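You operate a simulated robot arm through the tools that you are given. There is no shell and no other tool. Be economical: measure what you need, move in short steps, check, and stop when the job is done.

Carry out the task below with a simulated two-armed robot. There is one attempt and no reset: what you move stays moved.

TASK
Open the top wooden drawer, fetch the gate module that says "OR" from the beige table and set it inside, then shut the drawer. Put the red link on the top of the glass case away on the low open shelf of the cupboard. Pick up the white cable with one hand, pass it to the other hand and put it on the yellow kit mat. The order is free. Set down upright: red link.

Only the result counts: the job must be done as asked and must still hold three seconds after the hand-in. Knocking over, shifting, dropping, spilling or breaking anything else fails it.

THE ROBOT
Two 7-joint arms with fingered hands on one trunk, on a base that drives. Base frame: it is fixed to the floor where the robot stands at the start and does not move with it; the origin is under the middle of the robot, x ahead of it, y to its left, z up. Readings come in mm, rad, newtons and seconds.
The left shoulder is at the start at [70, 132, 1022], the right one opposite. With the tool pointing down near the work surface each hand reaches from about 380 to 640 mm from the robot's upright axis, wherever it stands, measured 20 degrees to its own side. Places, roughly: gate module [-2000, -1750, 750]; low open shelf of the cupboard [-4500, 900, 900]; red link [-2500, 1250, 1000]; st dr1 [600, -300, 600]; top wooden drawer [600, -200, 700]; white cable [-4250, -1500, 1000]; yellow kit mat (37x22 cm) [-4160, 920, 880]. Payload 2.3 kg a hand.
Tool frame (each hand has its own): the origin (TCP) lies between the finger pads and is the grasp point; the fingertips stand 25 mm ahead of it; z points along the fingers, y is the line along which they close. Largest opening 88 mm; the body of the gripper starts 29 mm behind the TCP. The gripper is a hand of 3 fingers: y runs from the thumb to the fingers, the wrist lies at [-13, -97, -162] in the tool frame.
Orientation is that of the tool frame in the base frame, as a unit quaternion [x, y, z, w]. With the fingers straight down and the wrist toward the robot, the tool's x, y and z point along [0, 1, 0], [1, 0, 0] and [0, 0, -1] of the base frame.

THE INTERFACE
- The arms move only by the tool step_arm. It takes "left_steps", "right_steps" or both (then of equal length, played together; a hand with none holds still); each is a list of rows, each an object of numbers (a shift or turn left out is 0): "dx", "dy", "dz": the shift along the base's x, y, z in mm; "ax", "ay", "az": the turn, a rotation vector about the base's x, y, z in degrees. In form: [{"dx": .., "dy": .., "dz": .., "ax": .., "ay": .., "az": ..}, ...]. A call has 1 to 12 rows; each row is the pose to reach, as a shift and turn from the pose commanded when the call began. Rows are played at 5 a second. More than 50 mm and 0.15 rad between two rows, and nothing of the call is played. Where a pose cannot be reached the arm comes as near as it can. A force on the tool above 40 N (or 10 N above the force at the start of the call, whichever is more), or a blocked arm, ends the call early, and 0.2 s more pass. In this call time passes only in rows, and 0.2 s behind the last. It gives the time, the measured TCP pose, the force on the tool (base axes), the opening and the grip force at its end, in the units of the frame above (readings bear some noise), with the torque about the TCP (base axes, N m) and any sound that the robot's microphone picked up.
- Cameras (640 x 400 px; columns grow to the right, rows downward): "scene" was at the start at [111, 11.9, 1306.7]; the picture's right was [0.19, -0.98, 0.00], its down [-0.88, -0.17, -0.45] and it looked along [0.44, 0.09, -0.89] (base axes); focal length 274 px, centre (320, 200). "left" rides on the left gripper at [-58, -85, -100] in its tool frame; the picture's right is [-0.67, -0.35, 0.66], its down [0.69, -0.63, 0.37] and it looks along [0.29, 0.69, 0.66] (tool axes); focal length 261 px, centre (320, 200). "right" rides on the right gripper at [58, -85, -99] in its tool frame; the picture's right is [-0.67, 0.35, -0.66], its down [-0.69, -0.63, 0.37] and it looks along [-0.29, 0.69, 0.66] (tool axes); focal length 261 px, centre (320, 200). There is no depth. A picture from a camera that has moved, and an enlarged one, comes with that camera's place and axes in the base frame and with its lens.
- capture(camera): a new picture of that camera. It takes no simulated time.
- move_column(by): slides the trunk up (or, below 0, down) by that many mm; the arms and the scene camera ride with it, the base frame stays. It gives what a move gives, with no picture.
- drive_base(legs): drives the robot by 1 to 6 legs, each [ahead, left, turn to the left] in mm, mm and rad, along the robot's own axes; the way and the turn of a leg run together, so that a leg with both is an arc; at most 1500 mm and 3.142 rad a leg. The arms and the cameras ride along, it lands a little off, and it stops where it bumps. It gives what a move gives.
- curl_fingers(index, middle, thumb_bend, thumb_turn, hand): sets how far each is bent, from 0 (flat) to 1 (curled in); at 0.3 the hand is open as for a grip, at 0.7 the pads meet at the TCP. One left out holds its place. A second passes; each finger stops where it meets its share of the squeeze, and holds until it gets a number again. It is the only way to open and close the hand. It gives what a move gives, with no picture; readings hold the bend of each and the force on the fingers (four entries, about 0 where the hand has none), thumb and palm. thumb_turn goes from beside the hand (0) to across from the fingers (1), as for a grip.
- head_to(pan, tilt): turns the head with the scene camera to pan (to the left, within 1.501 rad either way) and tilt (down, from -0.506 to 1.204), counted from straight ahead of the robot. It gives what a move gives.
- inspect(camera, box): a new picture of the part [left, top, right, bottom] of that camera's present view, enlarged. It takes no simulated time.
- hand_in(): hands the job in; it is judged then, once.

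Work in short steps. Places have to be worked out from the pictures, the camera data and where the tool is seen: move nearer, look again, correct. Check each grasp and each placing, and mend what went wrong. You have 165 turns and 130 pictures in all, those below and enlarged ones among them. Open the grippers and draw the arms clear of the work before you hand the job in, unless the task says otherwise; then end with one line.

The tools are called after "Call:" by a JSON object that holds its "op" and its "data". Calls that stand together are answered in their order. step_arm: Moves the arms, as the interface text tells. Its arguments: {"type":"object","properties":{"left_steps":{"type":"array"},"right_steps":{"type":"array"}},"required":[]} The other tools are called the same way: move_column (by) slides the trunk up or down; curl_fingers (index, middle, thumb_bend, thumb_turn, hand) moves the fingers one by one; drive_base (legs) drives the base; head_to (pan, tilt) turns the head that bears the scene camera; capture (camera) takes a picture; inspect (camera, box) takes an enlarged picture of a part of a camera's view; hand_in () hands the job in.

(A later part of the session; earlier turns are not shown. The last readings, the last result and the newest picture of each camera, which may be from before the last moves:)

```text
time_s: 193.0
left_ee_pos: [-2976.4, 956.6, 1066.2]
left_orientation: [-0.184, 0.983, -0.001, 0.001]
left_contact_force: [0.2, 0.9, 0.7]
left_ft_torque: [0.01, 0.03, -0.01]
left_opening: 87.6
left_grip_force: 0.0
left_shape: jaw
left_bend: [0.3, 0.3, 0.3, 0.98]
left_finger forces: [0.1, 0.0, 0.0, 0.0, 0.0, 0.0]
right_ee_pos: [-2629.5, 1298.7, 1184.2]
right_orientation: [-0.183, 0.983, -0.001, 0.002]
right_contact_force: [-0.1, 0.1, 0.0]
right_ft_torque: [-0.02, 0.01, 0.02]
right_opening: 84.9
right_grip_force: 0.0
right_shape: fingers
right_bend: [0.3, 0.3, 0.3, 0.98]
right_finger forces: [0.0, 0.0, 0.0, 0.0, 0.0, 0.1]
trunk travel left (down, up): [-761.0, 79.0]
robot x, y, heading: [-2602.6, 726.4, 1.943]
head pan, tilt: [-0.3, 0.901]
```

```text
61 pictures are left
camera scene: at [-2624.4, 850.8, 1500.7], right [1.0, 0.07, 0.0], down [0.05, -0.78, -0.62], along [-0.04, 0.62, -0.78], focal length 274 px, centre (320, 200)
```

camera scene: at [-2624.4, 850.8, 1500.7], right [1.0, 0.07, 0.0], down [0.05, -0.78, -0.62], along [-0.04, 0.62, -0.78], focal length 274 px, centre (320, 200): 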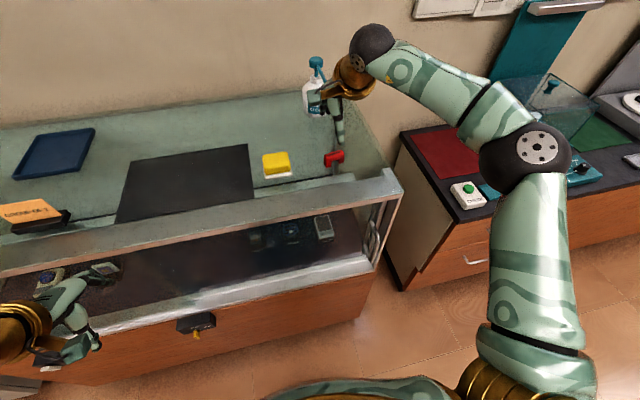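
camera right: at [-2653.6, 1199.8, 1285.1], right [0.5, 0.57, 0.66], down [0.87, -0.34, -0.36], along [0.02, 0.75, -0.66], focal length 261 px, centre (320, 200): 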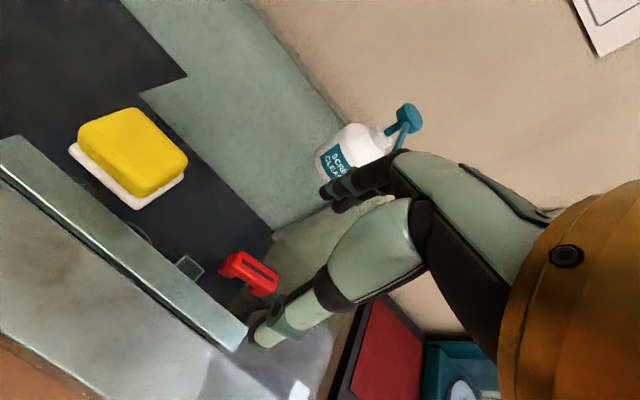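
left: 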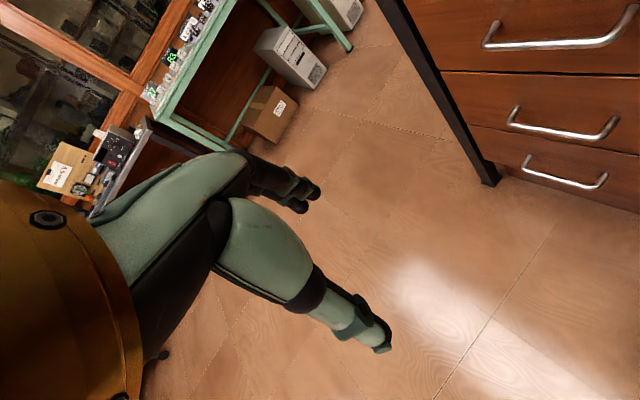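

The link top is at about (-2622,1314,1074), turned 8° from my hand; the case rail is close in front, so I pre-close the fingers partly, then descend.

Call:
{"op": "curl_fingers", "data": {"hand": "right", "index": 0.47, "middle": 0.47, "thumb_bend": 0.47}}

Call:
{"op": "step_arm", "data": {"right_steps": [{"dx": 4, "dy": 8, "dz": -25, "az": 4}, {"dx": 8, "dy": 15, "dz": -50, "az": 8}, {"dx": 8, "dy": 15, "dz": -75, "az": 8}]}}

Call:
{"op": "capture", "data": {"camera": "right"}}

Call:
{"op": "inspect", "data": {"camera": "scene", "box": [260, 100, 420, 200]}}

```text
time_s: 194.0
left_ee_pos: [-2975.4, 955.8, 1066.2]
left_orientation: [-0.184, 0.983, -0.001, 0.002]
left_contact_force: [0.3, -0.5, 0.0]
left_ft_torque: [0.0, -0.01, 0.0]
left_opening: 87.6
left_grip_force: 0.1
left_shape: jaw
left_bend: [0.3, 0.3, 0.3, 0.98]
left_finger forces: [0.1, 0.0, 0.0, 0.0, 0.0, 0.0]
right_ee_pos: [-2631.0, 1298.2, 1185.2]
right_orientation: [-0.182, 0.983, -0.001, 0.003]
right_contact_force: [-0.7, -0.4, -0.7]
right_ft_torque: [0.01, -0.01, 0.0]
right_opening: 48.6
right_grip_force: 0.1
right_shape: fingers
right_bend: [0.47, 0.47, 0.47, 0.98]
right_finger forces: [0.1, 0.0, 0.0, 0.1, 0.1, 0.0]
trunk travel left (down, up): [-761.0, 79.0]
robot x, y, heading: [-2598.9, 725.6, 1.936]
head pan, tilt: [-0.3, 0.901]
```

```text
time_s: 194.8
left_ee_pos: [-2976.8, 955.1, 1065.5]
left_orientation: [-0.184, 0.983, 0.001, 0.001]
left_contact_force: [-0.7, -0.3, 0.2]
left_ft_torque: [0.0, -0.04, -0.02]
left_opening: 87.5
left_grip_force: 0.1
left_shape: jaw
left_bend: [0.3, 0.3, 0.3, 0.98]
left_finger forces: [0.0, 0.0, 0.1, 0.0, 0.1, 0.0]
right_ee_pos: [-2622.6, 1311.9, 1110.8]
right_orientation: [-0.252, 0.968, -0.001, 0.001]
right_contact_force: [-0.1, 1.1, -0.1]
right_ft_torque: [0.01, -0.02, 0.04]
right_opening: 48.8
right_grip_force: 0.0
right_shape: fingers
right_bend: [0.47, 0.47, 0.47, 0.98]
right_finger forces: [0.0, 0.1, 0.0, 0.0, 0.0, 0.0]
trunk travel left (down, up): [-761.0, 79.0]
robot x, y, heading: [-2599.7, 726.3, 1.938]
head pan, tilt: [-0.3, 0.901]
```

```text
60 pictures are left
camera right: at [-2631.6, 1209.5, 1210.8], right [0.41, 0.63, 0.66], down [0.91, -0.22, -0.36], along [-0.09, 0.74, -0.66], focal length 261 px, centre (320, 200)
```

right: 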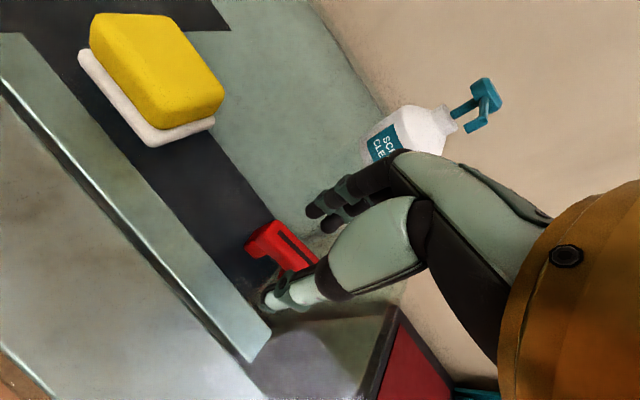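

```text
4.00 times, centred on (340, 150) of scene
camera zoom: at [-2625.2, 849.5, 1500.8], right [1.0, 0.07, 0.0], down [0.05, -0.78, -0.62], along [-0.04, 0.62, -0.78], focal length 1096 px, centre (240, 400)
```

zoom: 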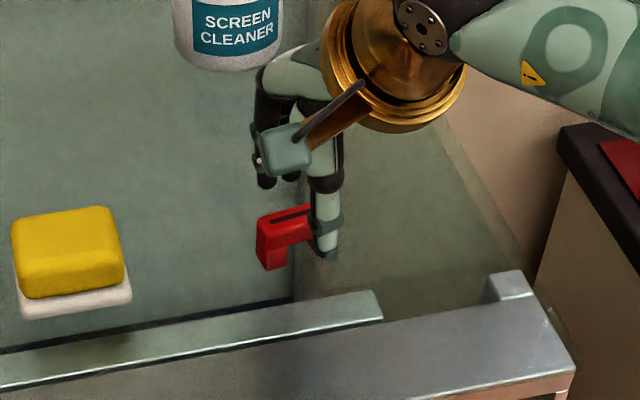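

Alignment is good; the thumb may come close to the front ledge, so I bend it a little more, then descend.

Call:
{"op": "curl_fingers", "data": {"hand": "right", "thumb_bend": 0.53}}

Call:
{"op": "step_arm", "data": {"right_steps": [{"dx": -1, "dy": 2, "dz": -12}, {"dx": -1, "dy": 2, "dz": -24}, {"dx": -1, "dy": 2, "dz": -34}]}}

Call:
{"op": "capture", "data": {"camera": "right"}}

Call:
{"op": "inspect", "data": {"camera": "scene", "box": [280, 120, 400, 195]}}

```text
time_s: 195.8
left_ee_pos: [-2976.6, 955.3, 1066.1]
left_orientation: [-0.184, 0.983, -0.001, 0.001]
left_contact_force: [0.0, 0.3, -0.3]
left_ft_torque: [-0.01, 0.0, 0.0]
left_opening: 87.9
left_grip_force: 0.0
left_shape: jaw
left_bend: [0.3, 0.3, 0.3, 0.98]
left_finger forces: [0.1, 0.0, 0.0, 0.0, 0.0, 0.0]
right_ee_pos: [-2621.6, 1311.6, 1110.6]
right_orientation: [-0.252, 0.968, -0.001, 0.003]
right_contact_force: [0.5, -0.5, -0.1]
right_ft_torque: [-0.01, -0.02, 0.0]
right_opening: 42.4
right_grip_force: 0.0
right_shape: fingers
right_bend: [0.47, 0.47, 0.53, 0.98]
right_finger forces: [0.1, 0.1, 0.0, 0.0, 0.1, 0.0]
trunk travel left (down, up): [-761.0, 79.0]
robot x, y, heading: [-2601.0, 731.0, 1.938]
head pan, tilt: [-0.3, 0.901]
```

```text
time_s: 196.6
left_ee_pos: [-2974.6, 952.4, 1067.8]
left_orientation: [-0.184, 0.983, 0.002, 0.001]
left_contact_force: [-0.5, -0.3, -0.5]
left_ft_torque: [0.02, -0.02, -0.01]
left_opening: 87.7
left_grip_force: 0.0
left_shape: jaw
left_bend: [0.3, 0.3, 0.3, 0.98]
left_finger forces: [0.0, 0.0, 0.1, 0.0, 0.0, 0.0]
right_ee_pos: [-2622.8, 1309.2, 1079.5]
right_orientation: [-0.251, 0.968, 0.004, 0.002]
right_contact_force: [1.5, 2.3, 14.5]
right_ft_torque: [0.58, 0.1, -0.07]
right_opening: 42.1
right_grip_force: 6.8
right_shape: fingers
right_bend: [0.47, 0.43, 0.53, 0.98]
right_finger forces: [0.0, 14.0, 0.0, 0.0, 0.2, 0.0]
trunk travel left (down, up): [-761.0, 79.0]
robot x, y, heading: [-2598.5, 732.0, 1.94]
head pan, tilt: [-0.3, 0.901]
```

```text
58 pictures are left
camera right: at [-2631.3, 1206.9, 1179.2], right [0.42, 0.62, 0.66], down [0.91, -0.21, -0.37], along [-0.09, 0.75, -0.66], focal length 261 px, centre (320, 200)
```

right: 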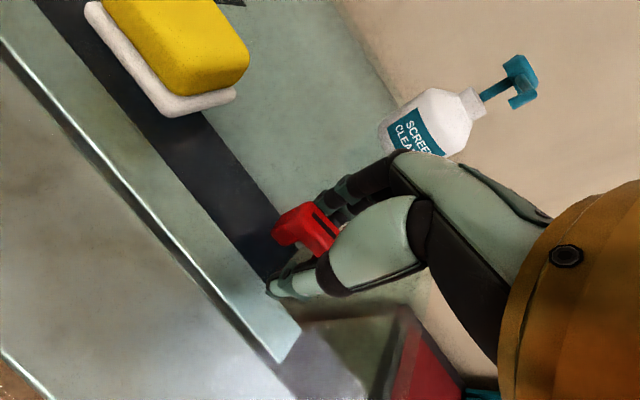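

```text
5.33 times, centred on (340, 158) of scene
camera zoom: at [-2623.7, 843.7, 1501.7], right [1.0, 0.07, 0.0], down [0.05, -0.78, -0.62], along [-0.04, 0.62, -0.78], focal length 1462 px, centre (213, 427)
```

zoom: 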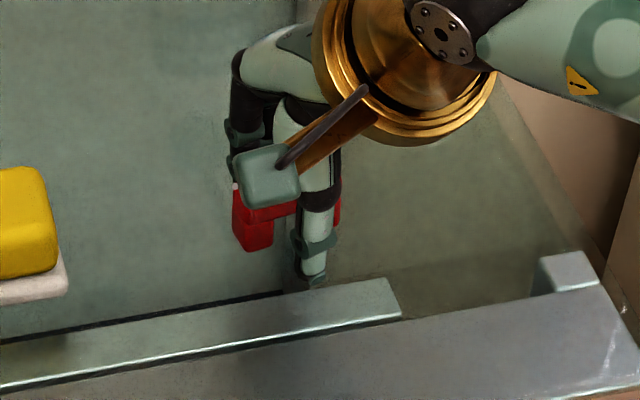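

The middle finger touched the glass (14 N); the link sits between thumb and fingers. I raise 3 mm and close.

Call:
{"op": "step_arm", "data": {"right_steps": [{"dz": 4}]}}

Call:
{"op": "curl_fingers", "data": {"hand": "right", "index": 0.7, "middle": 0.7, "thumb_bend": 0.7}}

Call:
{"op": "capture", "data": {"camera": "right"}}

```text
time_s: 197.0
left_ee_pos: [-2976.9, 955.8, 1065.5]
left_orientation: [-0.184, 0.983, 0.0, 0.001]
left_contact_force: [0.4, -0.3, 0.1]
left_ft_torque: [0.0, 0.02, -0.01]
left_opening: 87.5
left_grip_force: 0.0
left_shape: jaw
left_bend: [0.3, 0.3, 0.3, 0.98]
left_finger forces: [0.1, 0.1, 0.0, 0.1, 0.0, 0.0]
right_ee_pos: [-2622.2, 1311.7, 1080.9]
right_orientation: [-0.252, 0.968, 0.0, 0.003]
right_contact_force: [0.5, 1.9, 8.4]
right_ft_torque: [0.33, 0.09, 0.0]
right_opening: 41.7
right_grip_force: 4.8
right_shape: fingers
right_bend: [0.47, 0.45, 0.53, 0.98]
right_finger forces: [0.1, 9.2, 0.0, 0.0, 0.0, 0.1]
trunk travel left (down, up): [-761.0, 79.0]
robot x, y, heading: [-2601.0, 727.1, 1.941]
head pan, tilt: [-0.3, 0.901]
```

```text
time_s: 198.0
left_ee_pos: [-2977.0, 956.4, 1066.0]
left_orientation: [-0.185, 0.983, -0.001, 0.002]
left_contact_force: [0.1, -0.3, 0.2]
left_ft_torque: [0.0, 0.03, 0.02]
left_opening: 87.2
left_grip_force: 0.1
left_shape: jaw
left_bend: [0.3, 0.3, 0.3, 0.98]
left_finger forces: [0.1, 0.0, 0.0, 0.0, 0.1, 0.1]
right_ee_pos: [-2621.6, 1312.7, 1080.8]
right_orientation: [-0.251, 0.968, -0.001, 0.003]
right_contact_force: [-0.5, 0.1, 0.3]
right_ft_torque: [0.0, 0.0, -0.01]
right_opening: 4.4
right_grip_force: 3.6
right_shape: fingers
right_bend: [0.68, 0.68, 0.67, 0.97]
right_finger forces: [2.1, 1.2, 0.0, 0.0, 2.8, 0.0]
trunk travel left (down, up): [-761.0, 79.0]
robot x, y, heading: [-2604.6, 727.1, 1.941]
head pan, tilt: [-0.3, 0.901]
```

```text
56 pictures are left
camera right: at [-2632.1, 1211.0, 1179.7], right [0.41, 0.63, 0.66], down [0.91, -0.22, -0.36], along [-0.08, 0.74, -0.66], focal length 261 px, centre (320, 200)
```

right: 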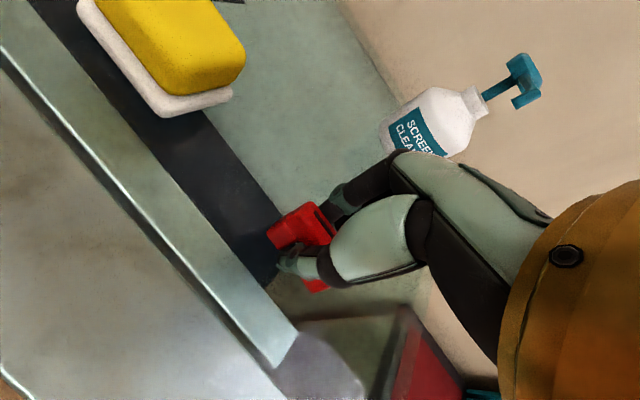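

It's gripping lightly at the commanded bend; I tighten a bit and lift.

Call:
{"op": "curl_fingers", "data": {"hand": "right", "index": 0.8, "middle": 0.8, "thumb_bend": 0.78}}

Call:
{"op": "step_arm", "data": {"right_steps": [{"dz": 20}, {"dz": 50}, {"dz": 85}]}}

Call:
{"op": "capture", "data": {"camera": "right"}}

Call:
{"op": "inspect", "data": {"camera": "scene", "box": [260, 80, 420, 180]}}

```text
time_s: 199.0
left_ee_pos: [-2975.8, 954.8, 1066.1]
left_orientation: [-0.185, 0.983, 0.0, 0.001]
left_contact_force: [0.5, 0.1, -0.8]
left_ft_torque: [-0.04, -0.03, 0.02]
left_opening: 87.6
left_grip_force: 0.1
left_shape: jaw
left_bend: [0.3, 0.3, 0.3, 0.98]
left_finger forces: [0.1, 0.0, 0.0, 0.0, 0.0, 0.0]
right_ee_pos: [-2622.5, 1312.3, 1078.7]
right_orientation: [-0.251, 0.968, -0.001, 0.002]
right_contact_force: [-0.8, -0.4, -0.4]
right_ft_torque: [0.02, 0.01, -0.01]
right_opening: 0.0
right_grip_force: 0.3
right_shape: fingers
right_bend: [0.78, 0.8, 0.72, 0.96]
right_finger forces: [0.0, 0.2, 0.0, 0.0, 0.1, 0.0]
trunk travel left (down, up): [-761.0, 79.0]
robot x, y, heading: [-2600.5, 727.8, 1.938]
head pan, tilt: [-0.3, 0.901]
```

```text
time_s: 199.8
left_ee_pos: [-2978.3, 954.8, 1065.7]
left_orientation: [-0.184, 0.983, -0.001, 0.001]
left_contact_force: [-0.5, 0.5, 0.6]
left_ft_torque: [0.02, -0.01, 0.01]
left_opening: 87.7
left_grip_force: 0.0
left_shape: jaw
left_bend: [0.3, 0.3, 0.3, 0.98]
left_finger forces: [0.0, 0.1, 0.0, 0.1, 0.1, 0.0]
right_ee_pos: [-2623.8, 1315.4, 1165.4]
right_orientation: [-0.251, 0.968, -0.001, 0.002]
right_contact_force: [0.4, -1.0, 0.2]
right_ft_torque: [-0.03, -0.05, -0.04]
right_opening: 0.0
right_grip_force: 0.2
right_shape: fingers
right_bend: [0.78, 0.8, 0.72, 0.96]
right_finger forces: [0.0, 0.3, 0.1, 0.0, 0.1, 0.0]
trunk travel left (down, up): [-761.0, 79.0]
robot x, y, heading: [-2599.5, 730.3, 1.938]
head pan, tilt: [-0.3, 0.901]
```

```text
55 pictures are left
camera right: at [-2633.2, 1213.1, 1265.7], right [0.41, 0.63, 0.66], down [0.91, -0.22, -0.36], along [-0.09, 0.74, -0.66], focal length 261 px, centre (320, 200)
```

right: 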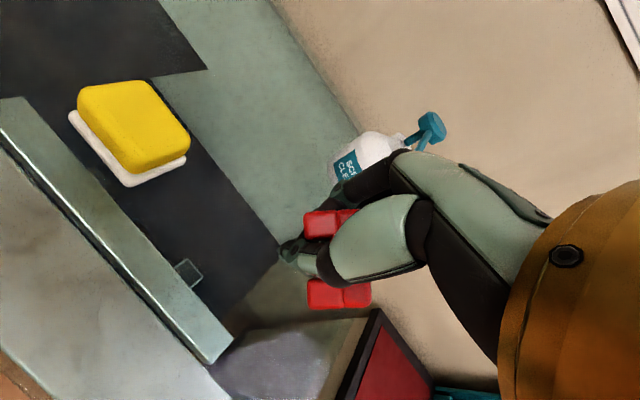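

```text
4.00 times, centred on (340, 130) of scene
camera zoom: at [-2625.8, 848.8, 1500.8], right [1.0, 0.07, 0.0], down [0.05, -0.78, -0.62], along [-0.04, 0.62, -0.78], focal length 1096 px, centre (240, 480)
```

zoom: 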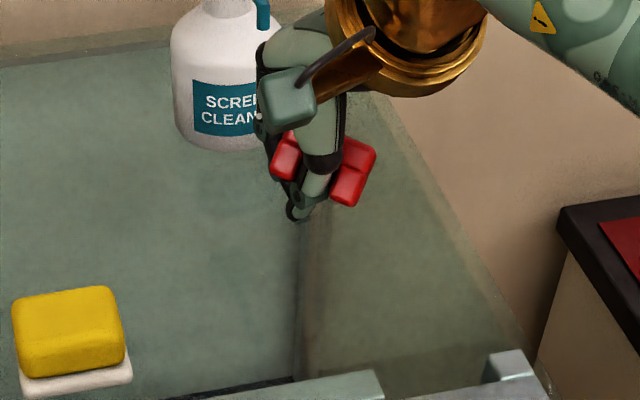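

The link seems to have slipped and now hangs loosely in the closed fingers. I inspect it closely before moving.

Call:
{"op": "inspect", "data": {"camera": "right", "box": [240, 160, 400, 340]}}

Call:
{"op": "inspect", "data": {"camera": "scene", "box": [310, 90, 370, 140]}}

```text
2.22 times, centred on (320, 250) of right
camera zoom: at [-2633.2, 1213.1, 1265.7], right [0.41, 0.63, 0.66], down [0.91, -0.22, -0.36], along [-0.09, 0.74, -0.66], focal length 579 px, centre (320, 89)
```

zoom: 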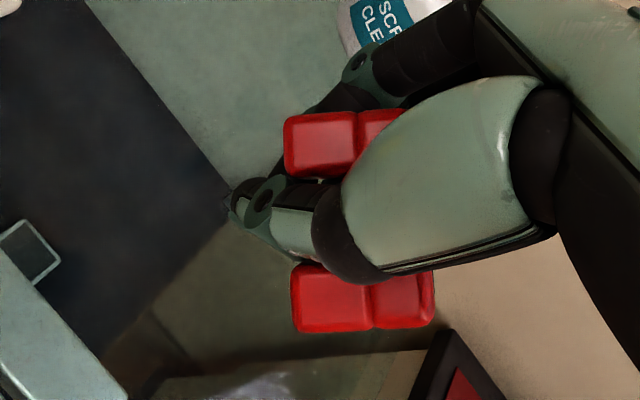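

```text
8.00 times, centred on (340, 115) of scene
camera zoom: at [-2625.8, 848.8, 1500.8], right [1.0, 0.07, 0.0], down [0.05, -0.78, -0.62], along [-0.04, 0.62, -0.78], focal length 2193 px, centre (160, 880)
```

zoom: 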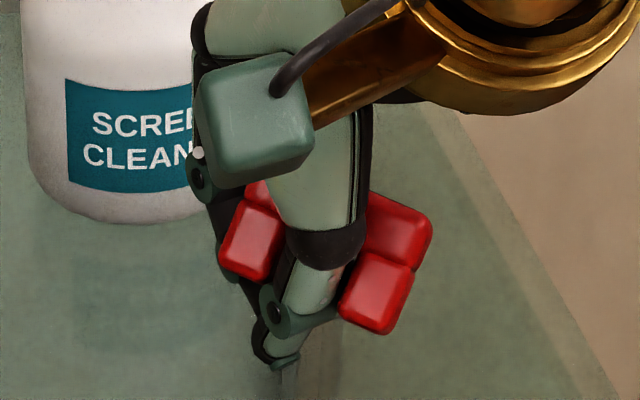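

The thumb seems to pass between the link's legs. I take a look with the left wrist camera for another angle.

Call:
{"op": "capture", "data": {"camera": "left"}}

```text
51 pictures are left
camera left: at [-2892.3, 897.8, 1164.6], right [0.75, -0.08, -0.65], down [-0.41, -0.83, -0.37], along [-0.52, 0.54, -0.66], focal length 261 px, centre (320, 200)
```

left: 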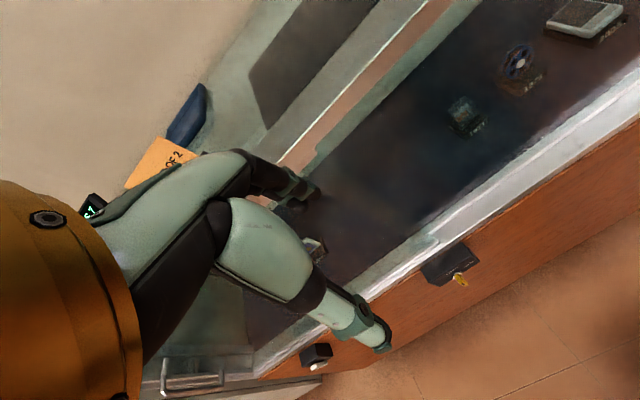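

The link hangs astride the thumb with its legs toward me. If I pitch the hand up, the legs should swing down and hang upright astride the thumb. I do it here, safely above the glass.

Call:
{"op": "step_arm", "data": {"right_steps": [{"dz": 5, "ax": 7.3, "ay": 4.1}, {"dz": 10, "ax": 14.7, "ay": 8.1}, {"dz": 15, "ax": 22, "ay": 12.2}, {"dz": 20, "ax": 29.4, "ay": 16.3}, {"dz": 20, "ax": 36.7, "ay": 20.4}, {"dz": 20, "ax": 44, "ay": 24.4}, {"dz": 20, "ax": 51.4, "ay": 28.5}]}}

Call:
{"op": "capture", "data": {"camera": "right"}}

Call:
{"op": "inspect", "data": {"camera": "scene", "box": [280, 60, 400, 135]}}

```text
time_s: 201.4
left_ee_pos: [-2977.9, 955.5, 1066.5]
left_orientation: [-0.184, 0.983, -0.001, 0.001]
left_contact_force: [0.0, 1.3, 0.5]
left_ft_torque: [-0.02, 0.0, -0.02]
left_opening: 87.7
left_grip_force: 0.0
left_shape: jaw
left_bend: [0.3, 0.3, 0.3, 0.98]
left_finger forces: [0.0, 0.0, 0.1, 0.0, 0.1, 0.1]
right_ee_pos: [-2621.6, 1313.4, 1183.7]
right_orientation: [-0.218, 0.845, 0.474, -0.121]
right_contact_force: [1.2, -0.8, -0.2]
right_ft_torque: [-0.01, 0.0, -0.01]
right_opening: 0.0
right_grip_force: 1.2
right_shape: fingers
right_bend: [0.78, 0.8, 0.72, 0.96]
right_finger forces: [0.0, 0.2, 0.0, 0.0, 0.6, 0.1]
trunk travel left (down, up): [-761.0, 79.0]
robot x, y, heading: [-2598.9, 725.6, 1.939]
head pan, tilt: [-0.3, 0.901]
```

```text
50 pictures are left
camera right: at [-2609.9, 1172.8, 1163.3], right [0.77, -0.01, 0.64], down [0.61, 0.32, -0.73], along [-0.2, 0.95, 0.25], focal length 261 px, centre (320, 200)
```

right: 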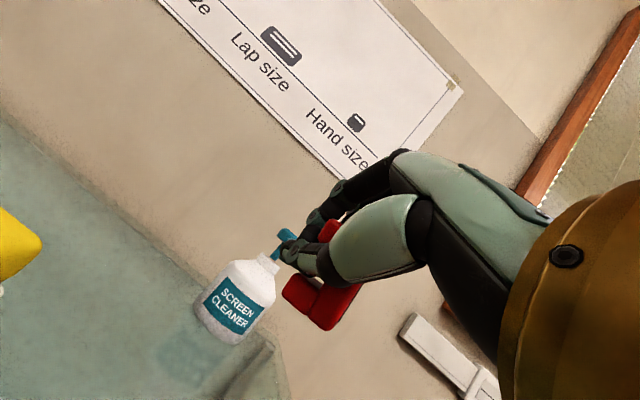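

```text
5.33 times, centred on (340, 98) of scene
camera zoom: at [-2625.1, 849.8, 1500.8], right [1.0, 0.07, 0.0], down [0.05, -0.78, -0.62], along [-0.04, 0.62, -0.78], focal length 1462 px, centre (213, 747)
```

zoom: 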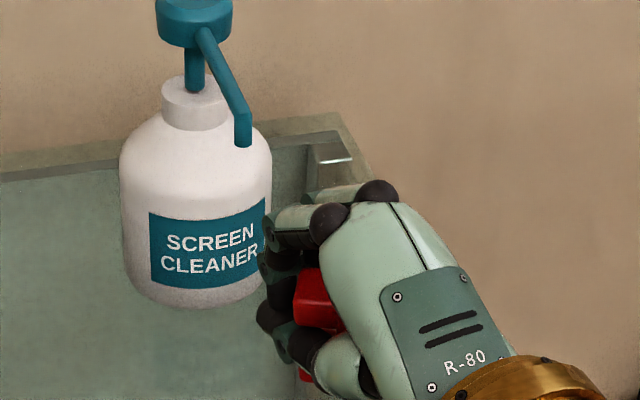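

Call:
{"op": "inspect", "data": {"camera": "right", "box": [260, 190, 400, 340]}}

```text
2.67 times, centred on (330, 265) of right
camera zoom: at [-2609.9, 1172.8, 1163.3], right [0.77, -0.01, 0.64], down [0.61, 0.32, -0.73], along [-0.2, 0.95, 0.25], focal length 695 px, centre (293, 27)
```

zoom: 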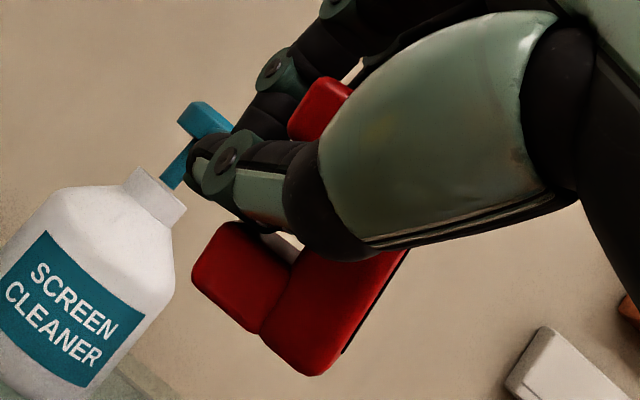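

I can't tell the link's pose for sure. I turn the left hand to view it with the left wrist camera.

Call:
{"op": "step_arm", "data": {"left_steps": [{"dz": 15, "az": -8.3}, {"dz": 30, "az": -16.6}, {"dz": 45, "az": -24.9}, {"dz": 60, "az": -33.2}, {"dz": 75, "az": -41.5}, {"dz": 90, "az": -49.8}, {"dz": 90, "az": -58.1}, {"dz": 90, "az": -66.4}, {"dz": 90, "az": -74.7}]}}

Call:
{"op": "capture", "data": {"camera": "left"}}

```text
time_s: 203.4
left_ee_pos: [-2976.9, 956.5, 1155.9]
left_orientation: [0.452, 0.892, -0.002, 0.001]
left_contact_force: [0.2, -0.4, -0.5]
left_ft_torque: [0.0, 0.01, 0.03]
left_opening: 87.7
left_grip_force: 0.2
left_shape: jaw
left_bend: [0.3, 0.3, 0.3, 0.98]
left_finger forces: [0.1, 0.0, 0.1, 0.0, 0.0, 0.0]
left hand out of reach, approached as far as the arm can: row 1
right_ee_pos: [-2620.9, 1313.7, 1182.8]
right_orientation: [-0.218, 0.845, 0.473, -0.12]
right_contact_force: [-0.4, 0.2, 0.4]
right_ft_torque: [0.03, 0.02, -0.03]
right_opening: 0.1
right_grip_force: 0.4
right_shape: fingers
right_bend: [0.78, 0.8, 0.72, 0.96]
right_finger forces: [0.1, 0.3, 0.0, 0.0, 0.6, 0.0]
trunk travel left (down, up): [-761.0, 79.0]
robot x, y, heading: [-2600.0, 725.6, 1.941]
head pan, tilt: [-0.3, 0.901]
```

```text
47 pictures are left
camera left: at [-3010.5, 860.1, 1254.2], right [0.12, -0.75, -0.65], down [-0.91, 0.18, -0.37], along [0.39, 0.64, -0.66], focal length 261 px, centre (320, 200)
```

left: 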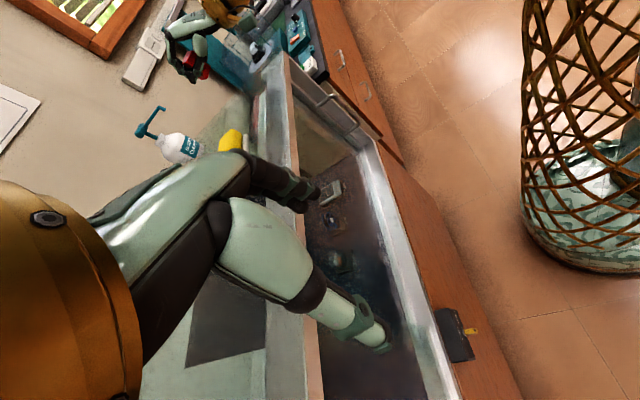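

The right hand with the link is visible top-left. I enlarge it.

Call:
{"op": "inspect", "data": {"camera": "left", "box": [150, 0, 270, 100]}}

```text
4.00 times, centred on (210, 50) of left
camera zoom: at [-3010.5, 860.1, 1254.2], right [0.12, -0.75, -0.65], down [-0.91, 0.18, -0.37], along [0.39, 0.64, -0.66], focal length 1043 px, centre (760, 800)
```

zoom: 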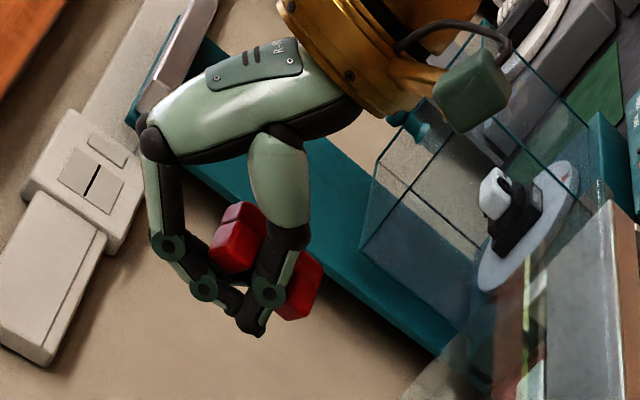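

Still unclear; the safest is to return the hand to fingers-down, set the link onto the glass (a bit further from the ledge), release, and regrasp properly.

Call:
{"op": "step_arm", "data": {"right_steps": [{"dx": -2, "dy": 6, "ax": -7.3, "ay": -4.1}, {"dx": -4, "dy": 12, "ax": -14.7, "ay": -8.1}, {"dx": -6, "dy": 18, "dz": -5, "ax": -22, "ay": -12.2}, {"dx": -8, "dy": 24, "dz": -10, "ax": -29.4, "ay": -16.3}, {"dx": -10, "dy": 28, "dz": -20, "ax": -36.7, "ay": -20.4}, {"dx": -12, "dy": 32, "dz": -35, "ax": -44, "ay": -24.4}, {"dx": -12, "dy": 32, "dz": -50, "ax": -51.4, "ay": -28.5}, {"dx": -12, "dy": 32, "dz": -75, "ax": -51.4, "ay": -28.5}]}}

Call:
{"op": "capture", "data": {"camera": "right"}}

Call:
{"op": "inspect", "data": {"camera": "left", "box": [150, 0, 310, 120]}}

```text
time_s: 205.2
left_ee_pos: [-2975.9, 955.6, 1155.8]
left_orientation: [0.45, 0.893, -0.001, 0.001]
left_contact_force: [0.4, 0.2, 0.2]
left_ft_torque: [-0.02, 0.03, 0.02]
left_opening: 87.7
left_grip_force: 0.2
left_shape: jaw
left_bend: [0.3, 0.3, 0.3, 0.98]
left_finger forces: [0.0, 0.0, 0.0, 0.0, 0.0, 0.1]
right_ee_pos: [-2632.2, 1345.0, 1109.5]
right_orientation: [-0.252, 0.968, -0.002, 0.004]
right_contact_force: [0.8, 0.9, -0.9]
right_ft_torque: [-0.01, -0.02, 0.03]
right_opening: 0.3
right_grip_force: 0.8
right_shape: fingers
right_bend: [0.78, 0.8, 0.72, 0.96]
right_finger forces: [0.1, 0.4, 0.0, 0.0, 0.2, 0.1]
trunk travel left (down, up): [-761.0, 79.0]
robot x, y, heading: [-2601.6, 727.1, 1.938]
head pan, tilt: [-0.3, 0.901]
```

```text
45 pictures are left
camera right: at [-2643.5, 1243.2, 1208.9], right [0.41, 0.63, 0.66], down [0.91, -0.22, -0.36], along [-0.08, 0.74, -0.66], focal length 261 px, centre (320, 200)
```

right: 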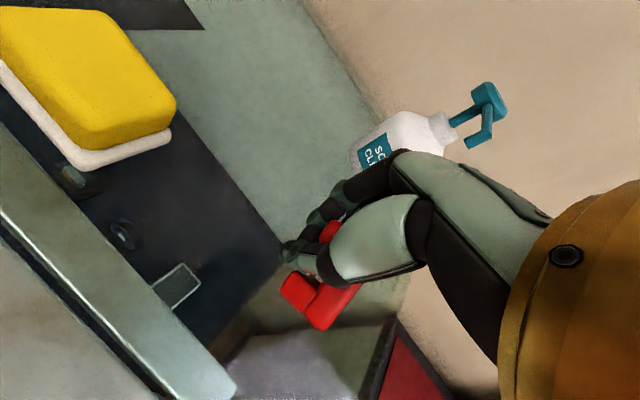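

```text
3.33 times, centred on (230, 60) of left
camera zoom: at [-3010.0, 859.6, 1254.3], right [0.12, -0.75, -0.65], down [-0.91, 0.18, -0.37], along [0.39, 0.64, -0.66], focal length 869 px, centre (620, 667)
```

zoom: 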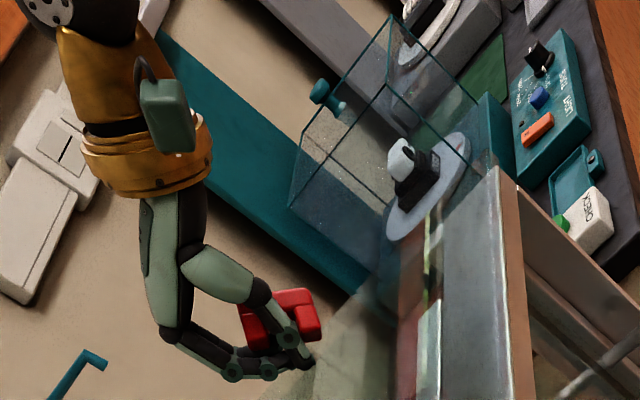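

I lower further until contact with the glass, then release.

Call:
{"op": "step_arm", "data": {"right_steps": [{"dz": -10}, {"dz": -18}, {"dz": -24}, {"dz": -28}]}}

Call:
{"op": "inspect", "data": {"camera": "right", "box": [240, 170, 400, 340]}}

```text
time_s: 206.2
left_ee_pos: [-2976.9, 955.6, 1155.7]
left_orientation: [0.45, 0.893, -0.002, 0.0]
left_contact_force: [0.5, 1.1, -0.1]
left_ft_torque: [-0.01, 0.0, -0.01]
left_opening: 87.7
left_grip_force: 0.0
left_shape: jaw
left_bend: [0.3, 0.3, 0.3, 0.98]
left_finger forces: [0.0, 0.0, 0.1, 0.0, 0.0, 0.0]
right_ee_pos: [-2635.2, 1345.8, 1081.7]
right_orientation: [-0.251, 0.968, -0.001, 0.001]
right_contact_force: [-0.3, 0.3, -0.4]
right_ft_torque: [0.0, 0.02, 0.0]
right_opening: 0.2
right_grip_force: 0.9
right_shape: fingers
right_bend: [0.78, 0.8, 0.72, 0.96]
right_finger forces: [0.1, 0.3, 0.0, 0.1, 0.2, 0.0]
trunk travel left (down, up): [-761.0, 79.0]
robot x, y, heading: [-2603.9, 726.0, 1.937]
head pan, tilt: [-0.3, 0.901]
```

```text
2.35 times, centred on (320, 255) of right
camera zoom: at [-2644.1, 1243.5, 1181.6], right [0.41, 0.63, 0.66], down [0.91, -0.22, -0.36], along [-0.09, 0.74, -0.66], focal length 613 px, centre (320, 71)
```

zoom: 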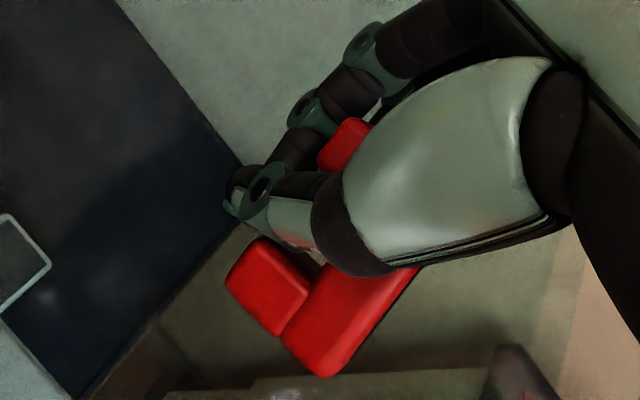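

Now it's clear: the crossbar lies behind the thumb, legs pointing down and back ~45°. Pitching the hand up ~42° brings the legs vertical; I rise a bit, do that, and look.

Call:
{"op": "step_arm", "data": {"right_steps": [{"dz": 15}, {"dz": 22, "ax": 7.3, "ay": 4.1}, {"dz": 25, "ax": 14.7, "ay": 8.1}, {"dz": 25, "ax": 22, "ay": 12.2}, {"dz": 25, "ax": 29.4, "ay": 16.3}, {"dz": 25, "ax": 36.7, "ay": 20.4}]}}

Call:
{"op": "inspect", "data": {"camera": "right", "box": [240, 170, 400, 340]}}

Call:
{"op": "inspect", "data": {"camera": "left", "box": [170, 30, 270, 110]}}

```text
time_s: 207.6
left_ee_pos: [-2976.3, 956.8, 1155.6]
left_orientation: [0.45, 0.893, -0.002, 0.001]
left_contact_force: [0.8, -0.1, 0.7]
left_ft_torque: [-0.03, -0.02, 0.0]
left_opening: 87.5
left_grip_force: 0.0
left_shape: jaw
left_bend: [0.3, 0.3, 0.3, 0.98]
left_finger forces: [0.1, 0.1, 0.0, 0.0, 0.1, 0.1]
right_ee_pos: [-2632.7, 1345.3, 1105.8]
right_orientation: [-0.235, 0.904, 0.346, -0.089]
right_contact_force: [-0.4, 0.0, -1.1]
right_ft_torque: [0.01, 0.01, 0.05]
right_opening: 0.0
right_grip_force: 0.3
right_shape: fingers
right_bend: [0.78, 0.8, 0.72, 0.96]
right_finger forces: [0.0, 0.3, 0.0, 0.0, 0.2, 0.0]
trunk travel left (down, up): [-761.0, 79.0]
robot x, y, heading: [-2601.1, 726.7, 1.94]
head pan, tilt: [-0.3, 0.901]
```

```text
2.35 times, centred on (320, 255) of right
camera zoom: at [-2621.3, 1203.8, 1123.2], right [0.67, 0.17, 0.72], down [0.71, 0.14, -0.69], along [-0.22, 0.98, -0.03], focal length 613 px, centre (320, 71)
```

zoom: 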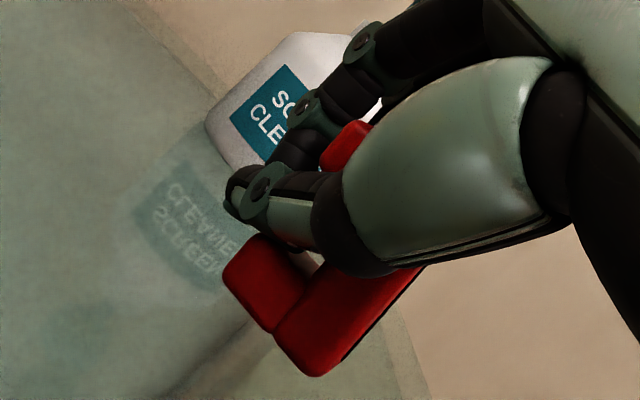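

```text
5.00 times, centred on (220, 70) of left
camera zoom: at [-3009.7, 859.9, 1254.3], right [0.12, -0.75, -0.65], down [-0.91, 0.18, -0.37], along [0.39, 0.64, -0.66], focal length 1303 px, centre (820, 850)
```

zoom: 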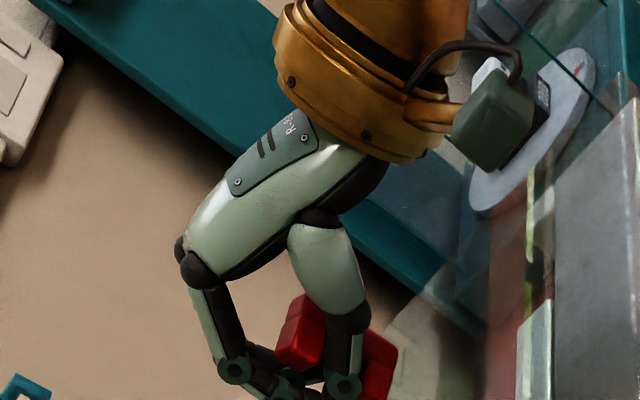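

Reading the axes carefully: the link is now on its side (crossbar vertical on the right, legs pointing left). In this pose I can set it down on its side stably; I lower until touch.

Call:
{"op": "step_arm", "data": {"right_steps": [{"dz": -10}, {"dz": -16}, {"dz": -20}, {"dz": -23}, {"dz": -26}, {"dz": -29}, {"dz": -32}]}}

Call:
{"op": "inspect", "data": {"camera": "right", "box": [240, 170, 400, 340]}}

```text
time_s: 209.2
left_ee_pos: [-2973.4, 949.5, 1157.9]
left_orientation: [0.451, 0.893, 0.0, -0.002]
left_contact_force: [0.0, -0.4, 0.3]
left_ft_torque: [-0.01, 0.03, -0.01]
left_opening: 87.8
left_grip_force: 0.1
left_shape: jaw
left_bend: [0.3, 0.3, 0.3, 0.98]
left_finger forces: [0.0, 0.1, 0.0, 0.1, 0.0, 0.1]
right_ee_pos: [-2632.1, 1340.3, 1079.3]
right_orientation: [-0.233, 0.902, 0.352, -0.088]
right_contact_force: [3.9, 5.5, 26.1]
right_ft_torque: [-0.13, -0.08, 0.04]
right_opening: 0.2
right_grip_force: 12.5
right_shape: fingers
right_bend: [0.78, 0.8, 0.74, 0.98]
right_finger forces: [0.0, 6.4, 0.1, 0.0, 18.6, 0.0]
trunk travel left (down, up): [-761.0, 79.0]
robot x, y, heading: [-2600.0, 728.1, 1.938]
head pan, tilt: [-0.3, 0.901]
```

```text
2.35 times, centred on (320, 255) of right
camera zoom: at [-2620.0, 1199.4, 1095.5], right [0.67, 0.16, 0.72], down [0.71, 0.14, -0.69], along [-0.21, 0.98, -0.02], focal length 613 px, centre (320, 71)
```

zoom: 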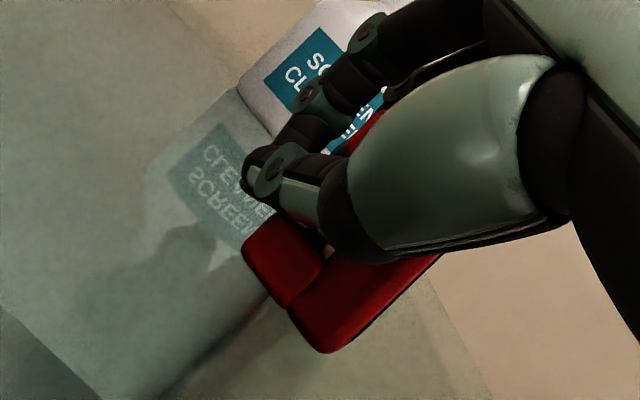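

Contact made. I relieve by 5 mm, then open.

Call:
{"op": "step_arm", "data": {"right_steps": [{"dz": 5}]}}

Call:
{"op": "curl_fingers", "data": {"hand": "right", "index": 0.5, "middle": 0.5, "thumb_bend": 0.45}}

Call:
{"op": "inspect", "data": {"camera": "right", "box": [240, 170, 400, 340]}}

```text
time_s: 209.6
left_ee_pos: [-2976.6, 951.9, 1158.2]
left_orientation: [0.45, 0.893, 0.0, -0.001]
left_contact_force: [-1.0, -0.3, 0.2]
left_ft_torque: [0.0, -0.01, -0.01]
left_opening: 87.6
left_grip_force: 0.0
left_shape: jaw
left_bend: [0.3, 0.3, 0.3, 0.98]
left_finger forces: [0.1, 0.0, 0.1, 0.1, 0.1, 0.0]
right_ee_pos: [-2632.5, 1339.9, 1079.9]
right_orientation: [-0.235, 0.904, 0.346, -0.087]
right_contact_force: [2.5, 1.6, 16.3]
right_ft_torque: [-0.11, -0.06, -0.04]
right_opening: 0.4
right_grip_force: 8.8
right_shape: fingers
right_bend: [0.79, 0.8, 0.74, 0.97]
right_finger forces: [0.1, 3.6, 0.0, 0.0, 14.1, 0.0]
trunk travel left (down, up): [-761.0, 79.0]
robot x, y, heading: [-2605.2, 727.2, 1.937]
head pan, tilt: [-0.3, 0.901]
```

```text
time_s: 210.6
left_ee_pos: [-2976.3, 949.2, 1157.8]
left_orientation: [0.451, 0.893, 0.001, -0.001]
left_contact_force: [0.6, 1.2, 0.0]
left_ft_torque: [-0.02, 0.0, -0.01]
left_opening: 87.7
left_grip_force: 0.1
left_shape: jaw
left_bend: [0.3, 0.3, 0.3, 0.98]
left_finger forces: [0.0, 0.0, 0.0, 0.0, 0.0, 0.1]
right_ee_pos: [-2632.4, 1337.8, 1081.5]
right_orientation: [-0.233, 0.904, 0.347, -0.087]
right_contact_force: [-2.1, -4.4, 18.4]
right_ft_torque: [-0.14, 0.34, 0.06]
right_opening: 24.8
right_grip_force: 9.0
right_shape: fingers
right_bend: [0.5, 0.5, 0.61, 0.95]
right_finger forces: [0.1, 0.0, 0.0, 0.0, 18.6, 0.0]
trunk travel left (down, up): [-761.0, 79.0]
robot x, y, heading: [-2600.6, 727.7, 1.939]
head pan, tilt: [-0.3, 0.901]
```

```text
2.35 times, centred on (320, 255) of right
camera zoom: at [-2621.0, 1196.6, 1098.7], right [0.67, 0.16, 0.72], down [0.71, 0.14, -0.69], along [-0.21, 0.98, -0.02], focal length 613 px, centre (320, 71)
```

zoom: 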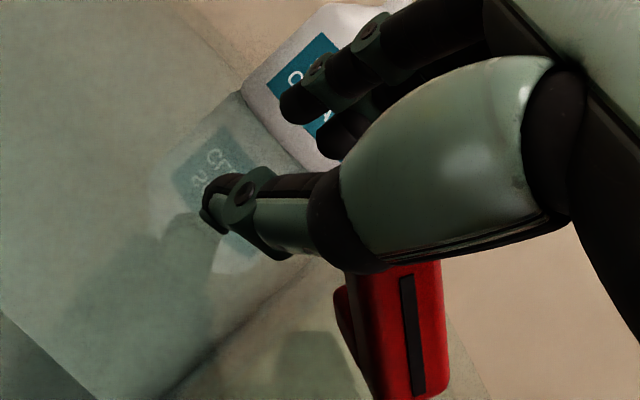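

The fingers have opened and the link is off the grip; the thumb presses on the glass. I raise the hand and look.

Call:
{"op": "step_arm", "data": {"right_steps": [{"dz": 10}, {"dz": 25}, {"dx": 7, "dy": -18, "dz": 45}, {"dx": 18, "dy": -45, "dz": 70}, {"dx": 32, "dy": -82, "dz": 90}]}}

Call:
{"op": "inspect", "data": {"camera": "scene", "box": [270, 90, 390, 165]}}

```text
time_s: 211.8
left_ee_pos: [-2975.0, 952.8, 1155.9]
left_orientation: [0.45, 0.893, 0.001, 0.0]
left_contact_force: [1.1, 0.7, 0.1]
left_ft_torque: [0.0, 0.03, 0.0]
left_opening: 87.7
left_grip_force: 0.0
left_shape: jaw
left_bend: [0.3, 0.3, 0.3, 0.98]
left_finger forces: [0.0, 0.0, 0.1, 0.0, 0.0, 0.1]
right_ee_pos: [-2600.1, 1262.3, 1169.2]
right_orientation: [-0.235, 0.904, 0.346, -0.088]
right_contact_force: [0.2, -0.7, -0.7]
right_ft_torque: [-0.02, -0.02, 0.01]
right_opening: 46.8
right_grip_force: 0.1
right_shape: fingers
right_bend: [0.5, 0.5, 0.45, 0.97]
right_finger forces: [0.0, 0.1, 0.0, 0.1, 0.0, 0.1]
trunk travel left (down, up): [-761.0, 79.0]
robot x, y, heading: [-2601.4, 728.8, 1.94]
head pan, tilt: [-0.3, 0.901]
```

```text
5.33 times, centred on (330, 128) of scene
camera zoom: at [-2623.9, 846.9, 1501.0], right [1.0, 0.07, 0.0], down [0.05, -0.78, -0.62], along [-0.04, 0.62, -0.78], focal length 1462 px, centre (267, 587)
```

zoom: 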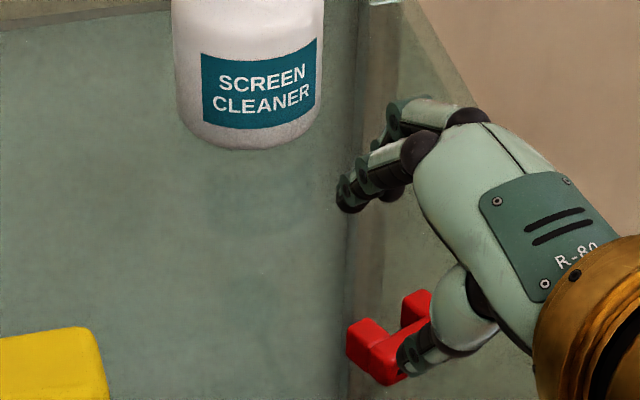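

I move the hand aside to see the link clearly.

Call:
{"op": "step_arm", "data": {"right_steps": [{"dx": 35, "dy": 0, "dz": 20}, {"dx": 70, "dy": 0, "dz": 40}, {"dx": 110, "dy": -10, "dz": 50}]}}

Call:
{"op": "inspect", "data": {"camera": "scene", "box": [300, 130, 380, 180]}}

```text
time_s: 212.6
left_ee_pos: [-2979.6, 954.6, 1154.0]
left_orientation: [0.45, 0.893, -0.001, 0.001]
left_contact_force: [0.3, -1.0, -0.3]
left_ft_torque: [-0.01, 0.0, 0.0]
left_opening: 87.8
left_grip_force: 0.1
left_shape: jaw
left_bend: [0.3, 0.3, 0.3, 0.98]
left_finger forces: [0.0, 0.1, 0.0, 0.0, 0.0, 0.0]
right_ee_pos: [-2492.9, 1254.4, 1217.5]
right_orientation: [-0.235, 0.904, 0.346, -0.086]
right_contact_force: [-0.2, 0.7, -0.1]
right_ft_torque: [0.0, 0.01, 0.0]
right_opening: 46.6
right_grip_force: 0.0
right_shape: fingers
right_bend: [0.5, 0.5, 0.45, 0.97]
right_finger forces: [0.1, 0.1, 0.1, 0.1, 0.0, 0.1]
trunk travel left (down, up): [-761.0, 79.0]
robot x, y, heading: [-2600.9, 724.0, 1.937]
head pan, tilt: [-0.3, 0.901]
```

```text
8.00 times, centred on (340, 155) of scene
camera zoom: at [-2627.7, 848.6, 1500.8], right [1.0, 0.07, 0.0], down [0.05, -0.78, -0.62], along [-0.04, 0.62, -0.78], focal length 2193 px, centre (160, 560)
```

zoom: 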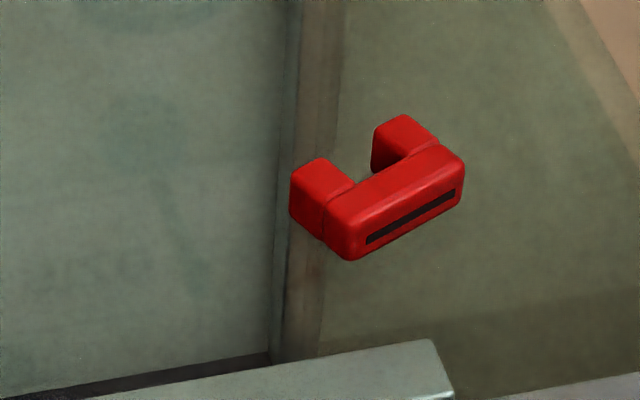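

The link now lies flat, legs pointing away, crossbar toward me. New plan: grip it across its 45 mm width with the hand yawed (firm flat faces), then yaw back and roll the hand so the legs point down when placing. First I straighten the hand and bring the base closer.

Call:
{"op": "step_arm", "data": {"right_steps": [{"ax": -7.3, "ay": -4.1}, {"ax": -14.7, "ay": -8.1}, {"ax": -22, "ay": -12.2}, {"ax": -29.4, "ay": -16.3}, {"ax": -36.7, "ay": -20.4}]}}

Call:
{"op": "drive_base", "data": {"legs": [[0, -120, 0], [95, 0, 0]]}}

Call:
{"op": "step_arm", "data": {"right_steps": [{"dx": -5, "dy": -10, "az": 8.4}, {"dx": -10, "dy": -20, "az": 16.7}, {"dx": -15, "dy": -30, "az": 25.1}, {"dx": -20, "dy": -40, "az": 33.5}, {"dx": -25, "dy": -40, "az": 41.8}, {"dx": -30, "dy": -40, "az": 50.2}, {"dx": -35, "dy": -40, "az": 58.5}, {"dx": -40, "dy": -40, "az": 66.9}, {"dx": -45, "dy": -40, "az": 75.3}, {"dx": -45, "dy": -40, "az": 83.6}, {"dx": -45, "dy": -40, "az": 92}]}}

Call:
{"op": "capture", "data": {"camera": "scene"}}

```text
time_s: 213.8
left_ee_pos: [-2976.9, 955.5, 1155.0]
left_orientation: [0.45, 0.893, -0.001, 0.0]
left_contact_force: [-0.4, 1.0, 0.0]
left_ft_torque: [0.01, -0.01, 0.02]
left_opening: 87.7
left_grip_force: 0.1
left_shape: jaw
left_bend: [0.3, 0.3, 0.3, 0.98]
left_finger forces: [0.0, 0.0, 0.1, 0.0, 0.0, 0.1]
right_ee_pos: [-2492.9, 1254.9, 1218.6]
right_orientation: [-0.25, 0.968, -0.003, 0.003]
right_contact_force: [-0.6, 0.3, -0.4]
right_ft_torque: [-0.03, -0.04, -0.01]
right_opening: 46.7
right_grip_force: 0.1
right_shape: fingers
right_bend: [0.5, 0.5, 0.45, 0.97]
right_finger forces: [0.0, 0.1, 0.1, 0.0, 0.0, 0.0]
trunk travel left (down, up): [-761.0, 79.0]
robot x, y, heading: [-2601.2, 728.6, 1.939]
head pan, tilt: [-0.3, 0.901]
```

```text
time_s: 215.8
left_ee_pos: [-2895.0, 1080.8, 1156.3]
left_orientation: [0.45, 0.893, 0.001, -0.002]
left_contact_force: [0.6, 0.0, -0.3]
left_ft_torque: [-0.01, 0.03, 0.02]
left_opening: 87.5
left_grip_force: 0.1
left_shape: jaw
left_bend: [0.3, 0.3, 0.3, 0.98]
left_finger forces: [0.0, 0.0, 0.1, 0.0, 0.0, 0.1]
right_ee_pos: [-2409.6, 1377.9, 1222.0]
right_orientation: [-0.25, 0.968, 0.001, 0.002]
right_contact_force: [1.0, 1.2, 0.8]
right_ft_torque: [0.0, 0.03, -0.01]
right_opening: 46.5
right_grip_force: 0.0
right_shape: fingers
right_bend: [0.5, 0.5, 0.45, 0.97]
right_finger forces: [0.1, 0.1, 0.0, 0.0, 0.0, 0.0]
trunk travel left (down, up): [-761.0, 79.0]
robot x, y, heading: [-2519.6, 856.4, 1.938]
head pan, tilt: [-0.3, 0.901]
```

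```text
time_s: 218.2
left_ee_pos: [-2895.2, 1084.1, 1156.4]
left_orientation: [0.45, 0.893, -0.001, 0.0]
left_contact_force: [0.3, 0.8, -1.0]
left_ft_torque: [0.01, 0.01, -0.01]
left_opening: 87.7
left_grip_force: 0.1
left_shape: jaw
left_bend: [0.3, 0.3, 0.3, 0.98]
left_finger forces: [0.1, 0.0, 0.0, 0.0, 0.0, 0.0]
right_ee_pos: [-2448.9, 1332.3, 1209.6]
right_orientation: [0.85, -0.526, 0.002, 0.0]
right_contact_force: [-0.2, 0.4, -0.4]
right_ft_torque: [0.0, -0.02, -0.02]
right_opening: 46.6
right_grip_force: 0.0
right_shape: fingers
right_bend: [0.5, 0.5, 0.45, 0.97]
right_finger forces: [0.1, 0.0, 0.0, 0.0, 0.0, 0.1]
right hand out of reach, approached as far as the arm can: row 11
trunk travel left (down, up): [-761.0, 79.0]
robot x, y, heading: [-2520.2, 857.6, 1.938]
head pan, tilt: [-0.3, 0.901]
```

```text
36 pictures are left
camera scene: at [-2543.5, 978.5, 1500.9], right [1.0, 0.07, 0.0], down [0.05, -0.78, -0.62], along [-0.04, 0.62, -0.78], focal length 274 px, centre (320, 200)
```

scene: 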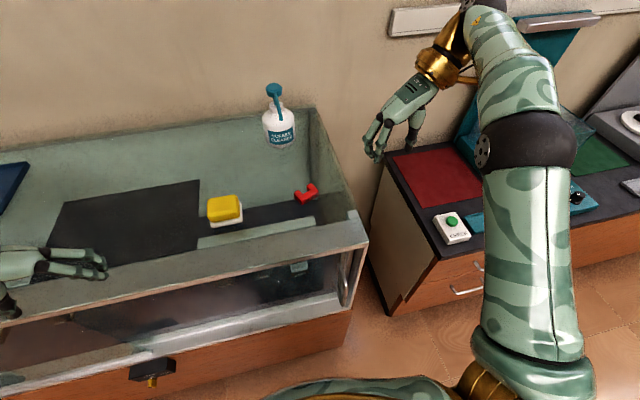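

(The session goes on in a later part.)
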